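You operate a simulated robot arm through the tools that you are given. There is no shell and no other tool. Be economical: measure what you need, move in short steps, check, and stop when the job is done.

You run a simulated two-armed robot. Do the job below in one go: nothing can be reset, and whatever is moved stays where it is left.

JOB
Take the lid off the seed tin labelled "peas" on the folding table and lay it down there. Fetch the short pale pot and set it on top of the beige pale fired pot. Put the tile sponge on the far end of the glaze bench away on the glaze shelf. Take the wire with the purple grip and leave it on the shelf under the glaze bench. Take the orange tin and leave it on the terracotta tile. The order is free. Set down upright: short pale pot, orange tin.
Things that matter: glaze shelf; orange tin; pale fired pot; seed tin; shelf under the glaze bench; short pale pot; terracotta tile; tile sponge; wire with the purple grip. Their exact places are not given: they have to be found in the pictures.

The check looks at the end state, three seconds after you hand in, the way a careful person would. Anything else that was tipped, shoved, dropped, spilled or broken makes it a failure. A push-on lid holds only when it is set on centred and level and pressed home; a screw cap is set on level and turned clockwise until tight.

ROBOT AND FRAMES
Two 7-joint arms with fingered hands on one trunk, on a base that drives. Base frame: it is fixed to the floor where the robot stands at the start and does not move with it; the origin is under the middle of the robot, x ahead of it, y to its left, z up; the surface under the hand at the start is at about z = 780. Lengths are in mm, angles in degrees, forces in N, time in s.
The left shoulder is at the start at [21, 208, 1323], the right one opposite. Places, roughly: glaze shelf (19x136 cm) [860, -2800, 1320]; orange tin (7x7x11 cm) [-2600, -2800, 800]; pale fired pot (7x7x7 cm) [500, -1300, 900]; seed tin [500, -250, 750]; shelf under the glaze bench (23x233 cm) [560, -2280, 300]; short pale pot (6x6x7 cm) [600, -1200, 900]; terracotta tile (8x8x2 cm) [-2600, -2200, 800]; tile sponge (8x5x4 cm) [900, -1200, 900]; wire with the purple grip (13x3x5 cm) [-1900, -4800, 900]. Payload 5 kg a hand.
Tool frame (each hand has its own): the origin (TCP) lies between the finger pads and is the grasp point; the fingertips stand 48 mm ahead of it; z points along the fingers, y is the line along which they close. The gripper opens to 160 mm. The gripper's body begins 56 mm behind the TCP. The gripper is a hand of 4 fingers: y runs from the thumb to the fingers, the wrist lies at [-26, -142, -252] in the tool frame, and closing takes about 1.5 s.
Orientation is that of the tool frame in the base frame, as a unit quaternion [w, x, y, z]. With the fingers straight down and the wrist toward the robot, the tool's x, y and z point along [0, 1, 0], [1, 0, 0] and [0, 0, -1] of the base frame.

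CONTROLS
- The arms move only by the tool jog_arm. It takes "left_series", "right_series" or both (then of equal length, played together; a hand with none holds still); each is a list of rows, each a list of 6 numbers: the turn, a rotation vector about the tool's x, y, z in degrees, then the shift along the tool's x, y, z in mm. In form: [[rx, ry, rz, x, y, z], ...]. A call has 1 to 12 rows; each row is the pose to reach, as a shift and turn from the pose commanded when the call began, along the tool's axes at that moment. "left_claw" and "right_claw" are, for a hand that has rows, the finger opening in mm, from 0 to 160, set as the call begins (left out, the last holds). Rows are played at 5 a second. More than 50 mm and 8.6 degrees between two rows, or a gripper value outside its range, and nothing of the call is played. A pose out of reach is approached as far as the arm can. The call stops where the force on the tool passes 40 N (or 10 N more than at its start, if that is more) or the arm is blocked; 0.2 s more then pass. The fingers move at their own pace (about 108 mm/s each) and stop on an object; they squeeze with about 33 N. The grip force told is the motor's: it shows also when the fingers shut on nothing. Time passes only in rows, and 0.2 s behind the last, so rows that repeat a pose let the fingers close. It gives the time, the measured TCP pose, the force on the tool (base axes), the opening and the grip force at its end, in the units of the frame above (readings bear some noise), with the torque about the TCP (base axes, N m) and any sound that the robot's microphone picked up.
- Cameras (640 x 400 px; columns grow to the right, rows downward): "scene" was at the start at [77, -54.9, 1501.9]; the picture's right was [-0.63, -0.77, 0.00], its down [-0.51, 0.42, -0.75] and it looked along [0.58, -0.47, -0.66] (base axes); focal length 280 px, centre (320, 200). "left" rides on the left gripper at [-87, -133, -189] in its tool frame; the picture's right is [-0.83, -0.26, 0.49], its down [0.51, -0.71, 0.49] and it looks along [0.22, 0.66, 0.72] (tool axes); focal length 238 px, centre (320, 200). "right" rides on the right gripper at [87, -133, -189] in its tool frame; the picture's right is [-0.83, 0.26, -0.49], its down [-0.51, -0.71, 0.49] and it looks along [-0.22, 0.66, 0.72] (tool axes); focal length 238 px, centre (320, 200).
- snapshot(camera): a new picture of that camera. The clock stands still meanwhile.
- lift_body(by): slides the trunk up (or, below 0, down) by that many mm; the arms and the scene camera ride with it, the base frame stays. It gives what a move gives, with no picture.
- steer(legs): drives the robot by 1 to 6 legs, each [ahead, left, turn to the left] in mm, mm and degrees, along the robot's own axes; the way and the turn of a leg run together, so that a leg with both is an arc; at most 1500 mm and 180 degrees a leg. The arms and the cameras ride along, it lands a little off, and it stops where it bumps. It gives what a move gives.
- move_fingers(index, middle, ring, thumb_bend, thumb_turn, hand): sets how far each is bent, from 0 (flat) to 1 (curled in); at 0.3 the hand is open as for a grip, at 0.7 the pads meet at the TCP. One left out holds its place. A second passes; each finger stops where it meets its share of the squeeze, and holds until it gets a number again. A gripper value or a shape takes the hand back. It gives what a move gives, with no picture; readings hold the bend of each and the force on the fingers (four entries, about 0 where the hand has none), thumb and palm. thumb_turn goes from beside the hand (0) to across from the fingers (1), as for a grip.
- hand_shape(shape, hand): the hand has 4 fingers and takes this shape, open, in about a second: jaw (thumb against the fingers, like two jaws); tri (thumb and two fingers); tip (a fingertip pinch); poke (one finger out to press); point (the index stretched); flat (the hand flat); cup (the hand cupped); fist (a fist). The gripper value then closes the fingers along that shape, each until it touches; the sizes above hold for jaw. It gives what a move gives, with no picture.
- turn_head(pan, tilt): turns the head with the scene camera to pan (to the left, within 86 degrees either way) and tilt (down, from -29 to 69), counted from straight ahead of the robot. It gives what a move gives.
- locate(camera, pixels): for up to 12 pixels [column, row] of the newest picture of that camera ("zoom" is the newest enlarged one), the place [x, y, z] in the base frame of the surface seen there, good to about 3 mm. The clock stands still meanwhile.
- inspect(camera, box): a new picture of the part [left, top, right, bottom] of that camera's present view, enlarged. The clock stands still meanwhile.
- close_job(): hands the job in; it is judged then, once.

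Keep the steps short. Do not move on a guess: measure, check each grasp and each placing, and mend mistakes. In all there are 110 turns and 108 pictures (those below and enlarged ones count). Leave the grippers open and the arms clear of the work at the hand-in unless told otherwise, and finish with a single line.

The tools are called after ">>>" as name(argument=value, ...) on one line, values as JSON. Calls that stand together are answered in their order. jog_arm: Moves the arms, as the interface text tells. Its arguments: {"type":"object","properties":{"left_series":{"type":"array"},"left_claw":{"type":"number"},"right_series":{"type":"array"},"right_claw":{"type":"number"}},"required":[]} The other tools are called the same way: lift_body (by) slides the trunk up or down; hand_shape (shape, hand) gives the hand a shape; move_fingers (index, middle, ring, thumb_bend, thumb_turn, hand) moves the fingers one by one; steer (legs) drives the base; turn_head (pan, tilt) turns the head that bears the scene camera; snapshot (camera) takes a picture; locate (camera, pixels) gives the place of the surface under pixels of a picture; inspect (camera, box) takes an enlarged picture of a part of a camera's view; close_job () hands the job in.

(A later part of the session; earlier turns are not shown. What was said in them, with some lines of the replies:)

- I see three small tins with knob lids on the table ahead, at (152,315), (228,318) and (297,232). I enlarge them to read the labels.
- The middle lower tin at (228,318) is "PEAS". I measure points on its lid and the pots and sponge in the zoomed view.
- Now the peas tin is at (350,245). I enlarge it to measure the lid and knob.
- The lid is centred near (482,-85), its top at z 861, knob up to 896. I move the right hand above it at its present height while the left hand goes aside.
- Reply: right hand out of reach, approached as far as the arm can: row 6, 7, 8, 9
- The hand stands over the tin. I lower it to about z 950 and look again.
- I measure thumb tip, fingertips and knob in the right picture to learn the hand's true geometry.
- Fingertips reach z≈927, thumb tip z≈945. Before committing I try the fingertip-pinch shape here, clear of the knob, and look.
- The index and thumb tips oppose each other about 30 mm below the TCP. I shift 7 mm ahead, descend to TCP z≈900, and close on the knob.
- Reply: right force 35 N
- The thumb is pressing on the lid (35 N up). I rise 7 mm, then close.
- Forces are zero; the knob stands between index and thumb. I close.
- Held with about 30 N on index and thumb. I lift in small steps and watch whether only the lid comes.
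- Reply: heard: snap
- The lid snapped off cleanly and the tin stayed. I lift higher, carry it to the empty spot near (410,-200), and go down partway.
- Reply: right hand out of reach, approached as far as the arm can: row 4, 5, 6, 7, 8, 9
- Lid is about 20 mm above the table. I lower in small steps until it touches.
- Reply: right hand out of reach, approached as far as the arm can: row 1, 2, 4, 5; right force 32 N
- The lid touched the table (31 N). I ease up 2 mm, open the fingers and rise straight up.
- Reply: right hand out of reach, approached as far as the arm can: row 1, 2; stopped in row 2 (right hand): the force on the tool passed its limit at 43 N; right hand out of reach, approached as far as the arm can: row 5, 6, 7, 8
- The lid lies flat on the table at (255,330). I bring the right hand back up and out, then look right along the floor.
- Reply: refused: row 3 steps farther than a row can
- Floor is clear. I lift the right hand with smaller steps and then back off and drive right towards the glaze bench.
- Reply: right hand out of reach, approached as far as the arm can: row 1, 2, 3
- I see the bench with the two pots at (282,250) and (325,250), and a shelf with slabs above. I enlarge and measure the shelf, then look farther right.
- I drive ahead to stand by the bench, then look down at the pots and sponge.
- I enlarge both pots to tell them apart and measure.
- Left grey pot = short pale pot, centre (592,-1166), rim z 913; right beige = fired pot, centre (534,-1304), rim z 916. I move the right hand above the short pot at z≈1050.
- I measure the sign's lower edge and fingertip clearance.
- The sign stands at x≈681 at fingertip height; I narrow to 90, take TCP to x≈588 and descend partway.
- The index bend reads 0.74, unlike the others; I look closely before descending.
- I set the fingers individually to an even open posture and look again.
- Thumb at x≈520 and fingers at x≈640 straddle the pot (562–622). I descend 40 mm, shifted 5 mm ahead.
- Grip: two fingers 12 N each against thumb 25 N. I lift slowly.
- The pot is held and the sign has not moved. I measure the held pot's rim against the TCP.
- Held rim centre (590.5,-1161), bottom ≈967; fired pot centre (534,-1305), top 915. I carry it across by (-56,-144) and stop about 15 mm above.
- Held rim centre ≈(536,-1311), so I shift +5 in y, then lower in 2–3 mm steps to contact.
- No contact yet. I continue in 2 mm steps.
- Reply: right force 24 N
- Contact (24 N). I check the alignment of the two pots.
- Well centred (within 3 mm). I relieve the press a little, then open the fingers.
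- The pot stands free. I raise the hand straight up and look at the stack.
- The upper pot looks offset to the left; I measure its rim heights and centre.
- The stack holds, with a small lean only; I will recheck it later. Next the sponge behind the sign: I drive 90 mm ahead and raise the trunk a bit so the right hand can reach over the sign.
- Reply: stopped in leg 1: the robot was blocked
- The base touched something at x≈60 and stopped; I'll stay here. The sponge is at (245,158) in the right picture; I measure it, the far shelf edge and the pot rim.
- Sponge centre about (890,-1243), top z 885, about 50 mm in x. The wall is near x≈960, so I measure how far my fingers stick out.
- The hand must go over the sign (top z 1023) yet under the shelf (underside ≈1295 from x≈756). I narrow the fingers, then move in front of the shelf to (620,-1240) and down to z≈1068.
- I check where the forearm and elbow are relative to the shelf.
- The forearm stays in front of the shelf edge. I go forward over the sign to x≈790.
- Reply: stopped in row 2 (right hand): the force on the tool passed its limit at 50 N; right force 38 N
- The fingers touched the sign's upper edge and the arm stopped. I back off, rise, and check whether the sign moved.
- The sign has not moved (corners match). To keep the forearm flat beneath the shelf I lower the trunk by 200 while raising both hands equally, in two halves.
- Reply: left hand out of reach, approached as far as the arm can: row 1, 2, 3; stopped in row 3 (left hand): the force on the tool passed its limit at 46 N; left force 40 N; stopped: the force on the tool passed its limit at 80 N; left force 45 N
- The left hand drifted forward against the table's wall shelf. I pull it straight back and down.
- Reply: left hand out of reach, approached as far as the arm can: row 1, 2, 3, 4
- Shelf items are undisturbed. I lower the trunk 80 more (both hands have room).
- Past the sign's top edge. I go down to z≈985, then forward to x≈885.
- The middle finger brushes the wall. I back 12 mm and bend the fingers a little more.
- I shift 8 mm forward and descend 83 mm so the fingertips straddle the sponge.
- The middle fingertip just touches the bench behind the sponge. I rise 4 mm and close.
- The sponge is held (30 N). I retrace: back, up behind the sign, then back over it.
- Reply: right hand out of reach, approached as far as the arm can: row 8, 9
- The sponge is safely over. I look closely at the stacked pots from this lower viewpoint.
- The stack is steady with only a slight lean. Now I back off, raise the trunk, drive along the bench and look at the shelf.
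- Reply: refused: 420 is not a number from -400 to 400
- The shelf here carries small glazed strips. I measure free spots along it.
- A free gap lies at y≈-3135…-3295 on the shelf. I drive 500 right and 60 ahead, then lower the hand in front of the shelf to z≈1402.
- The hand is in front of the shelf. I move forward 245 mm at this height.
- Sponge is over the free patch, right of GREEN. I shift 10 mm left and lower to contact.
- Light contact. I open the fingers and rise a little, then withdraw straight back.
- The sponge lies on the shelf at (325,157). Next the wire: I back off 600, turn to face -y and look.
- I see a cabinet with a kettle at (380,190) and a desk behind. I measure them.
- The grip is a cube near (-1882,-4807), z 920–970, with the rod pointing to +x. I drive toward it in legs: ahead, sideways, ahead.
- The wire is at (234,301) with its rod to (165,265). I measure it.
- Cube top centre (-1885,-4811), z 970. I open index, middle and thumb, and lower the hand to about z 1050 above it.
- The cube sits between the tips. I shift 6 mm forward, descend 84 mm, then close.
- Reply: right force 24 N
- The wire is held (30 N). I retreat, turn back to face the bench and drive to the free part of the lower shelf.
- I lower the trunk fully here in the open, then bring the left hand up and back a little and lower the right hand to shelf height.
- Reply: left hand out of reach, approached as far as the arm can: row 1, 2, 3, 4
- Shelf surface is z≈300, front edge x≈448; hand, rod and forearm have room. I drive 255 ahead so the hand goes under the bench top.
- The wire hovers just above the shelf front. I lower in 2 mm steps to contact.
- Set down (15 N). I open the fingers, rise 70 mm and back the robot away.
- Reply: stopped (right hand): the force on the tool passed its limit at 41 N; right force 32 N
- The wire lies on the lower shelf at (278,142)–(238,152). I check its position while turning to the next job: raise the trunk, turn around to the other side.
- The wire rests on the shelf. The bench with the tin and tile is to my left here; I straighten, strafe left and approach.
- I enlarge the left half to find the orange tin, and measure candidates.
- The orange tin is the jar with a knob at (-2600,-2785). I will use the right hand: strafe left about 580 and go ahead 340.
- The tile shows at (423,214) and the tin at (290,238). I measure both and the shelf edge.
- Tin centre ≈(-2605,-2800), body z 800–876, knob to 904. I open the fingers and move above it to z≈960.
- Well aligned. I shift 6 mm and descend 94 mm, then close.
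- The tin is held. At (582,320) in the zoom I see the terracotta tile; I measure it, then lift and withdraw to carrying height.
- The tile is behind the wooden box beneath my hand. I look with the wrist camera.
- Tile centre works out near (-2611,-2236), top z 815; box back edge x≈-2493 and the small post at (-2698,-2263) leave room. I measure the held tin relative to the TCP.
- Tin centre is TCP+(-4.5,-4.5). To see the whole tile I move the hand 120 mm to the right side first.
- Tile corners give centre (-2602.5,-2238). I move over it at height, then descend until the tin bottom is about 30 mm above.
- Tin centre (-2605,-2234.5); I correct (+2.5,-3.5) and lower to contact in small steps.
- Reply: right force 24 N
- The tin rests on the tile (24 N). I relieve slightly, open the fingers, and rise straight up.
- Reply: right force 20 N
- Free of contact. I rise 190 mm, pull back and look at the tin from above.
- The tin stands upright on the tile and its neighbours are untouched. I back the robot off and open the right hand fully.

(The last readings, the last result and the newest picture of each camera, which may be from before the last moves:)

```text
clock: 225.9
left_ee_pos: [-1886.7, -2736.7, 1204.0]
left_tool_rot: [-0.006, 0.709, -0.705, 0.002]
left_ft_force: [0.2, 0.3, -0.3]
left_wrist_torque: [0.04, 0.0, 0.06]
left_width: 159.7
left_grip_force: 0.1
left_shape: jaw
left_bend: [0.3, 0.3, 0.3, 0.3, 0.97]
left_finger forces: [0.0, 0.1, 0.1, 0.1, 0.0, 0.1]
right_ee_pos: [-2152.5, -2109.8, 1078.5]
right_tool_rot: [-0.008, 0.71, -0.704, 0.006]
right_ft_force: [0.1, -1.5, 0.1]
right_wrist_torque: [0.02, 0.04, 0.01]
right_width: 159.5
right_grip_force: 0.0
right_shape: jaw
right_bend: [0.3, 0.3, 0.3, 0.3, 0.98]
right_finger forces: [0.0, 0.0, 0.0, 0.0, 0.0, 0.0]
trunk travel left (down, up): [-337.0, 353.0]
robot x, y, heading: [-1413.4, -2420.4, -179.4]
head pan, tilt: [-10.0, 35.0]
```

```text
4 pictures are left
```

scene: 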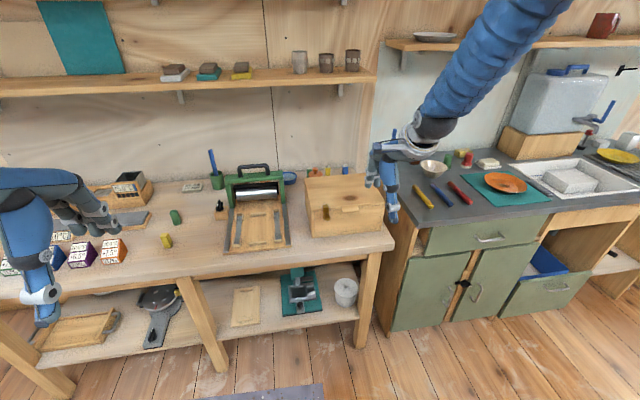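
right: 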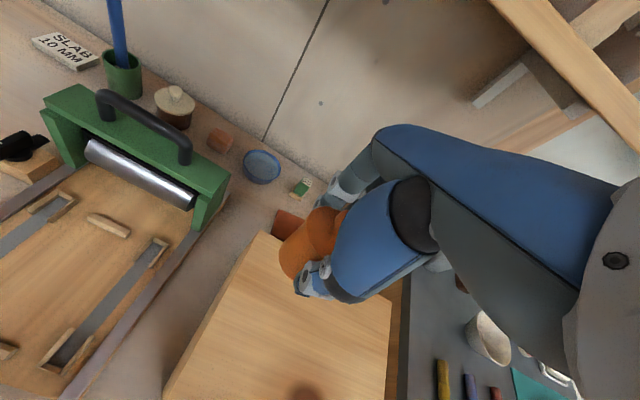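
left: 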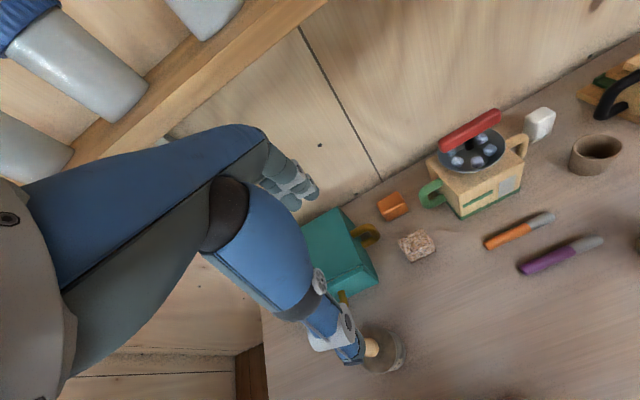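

All is in order here. I turn around once to verify the pot stack and the wire from a distance.

>>> steer(legs=[[-300, 0, 0], [0, 0, 90], [0, 0, 90]])

>>> turn_head(pan=30, tilt=25)

>>> inspect(camera="scene", box=[220, 120, 420, 280])

```text
clock: 235.7
left_ee_pos: [-632.8, -2094.2, 1204.8]
left_tool_rot: [-0.002, 0.703, 0.711, -0.005]
left_ft_force: [0.8, 0.5, -0.3]
left_wrist_torque: [-0.01, -0.03, 0.01]
left_width: 159.8
left_grip_force: 0.1
left_shape: jaw
left_bend: [0.3, 0.3, 0.3, 0.3, 0.97]
left_finger forces: [0.0, 0.1, 0.1, 0.1, 0.0, 0.0]
right_ee_pos: [-363.6, -2720.0, 1078.6]
right_tool_rot: [-0.005, 0.702, 0.712, -0.009]
right_ft_force: [-0.7, 0.3, 0.5]
right_wrist_torque: [-0.01, 0.01, -0.02]
right_width: 159.7
right_grip_force: 0.1
right_shape: jaw
right_bend: [0.3, 0.3, 0.3, 0.3, 0.98]
right_finger forces: [0.1, 0.0, 0.0, 0.0, 0.0, 0.0]
trunk travel left (down, up): [-337.0, 353.0]
robot x, y, heading: [-1105.7, -2413.1, 0.6]
head pan, tilt: [-10.0, 35.0]
```

```text
clock: 236.7
left_ee_pos: [-633.0, -2095.1, 1204.1]
left_tool_rot: [-0.001, 0.703, 0.711, -0.005]
left_ft_force: [0.7, -0.4, 0.4]
left_wrist_torque: [-0.03, 0.01, -0.01]
left_width: 160.0
left_grip_force: 0.0
left_shape: jaw
left_bend: [0.3, 0.3, 0.3, 0.3, 0.97]
left_finger forces: [0.1, 0.0, 0.1, 0.1, 0.0, 0.1]
right_ee_pos: [-363.4, -2720.7, 1078.5]
right_tool_rot: [-0.005, 0.703, 0.711, -0.008]
right_ft_force: [0.0, -0.9, -0.2]
right_wrist_torque: [0.01, 0.04, -0.02]
right_width: 159.6
right_grip_force: 0.0
right_shape: jaw
right_bend: [0.3, 0.3, 0.3, 0.3, 0.98]
right_finger forces: [0.1, 0.0, 0.0, 0.0, 0.0, 0.0]
trunk travel left (down, up): [-337.0, 353.0]
robot x, y, heading: [-1106.5, -2413.9, 0.8]
head pan, tilt: [30.0, 25.0]
```

```text
2.50 times, centred on (320, 200) of scene
```

zoom: 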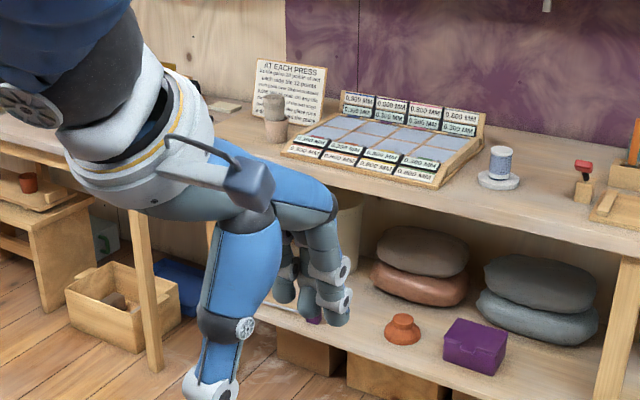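

>>> inspect(camera="scene", box=[290, 140, 330, 190])

```text
8.00 times, centred on (310, 165) of scene
5 turns are left
```

zoom: 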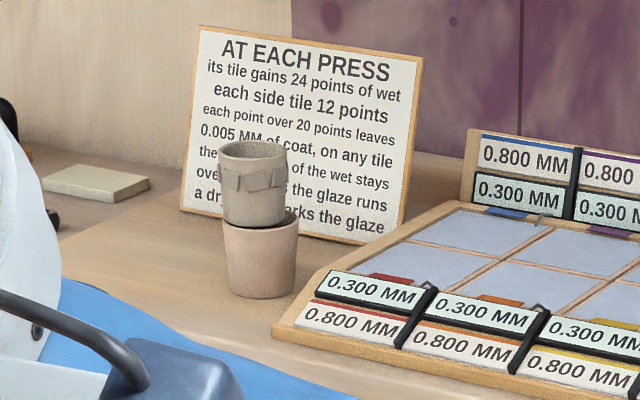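

The stack stands steadily and everything else is in place, so I hand in.

>>> close_job()

```text
The job is handed in.
```

All five tasks are done and handed in; the short pale pot leans about 4–5° on the fired pot, and I brushed the sign, the wall and the wall shelf on the way without moving anything.
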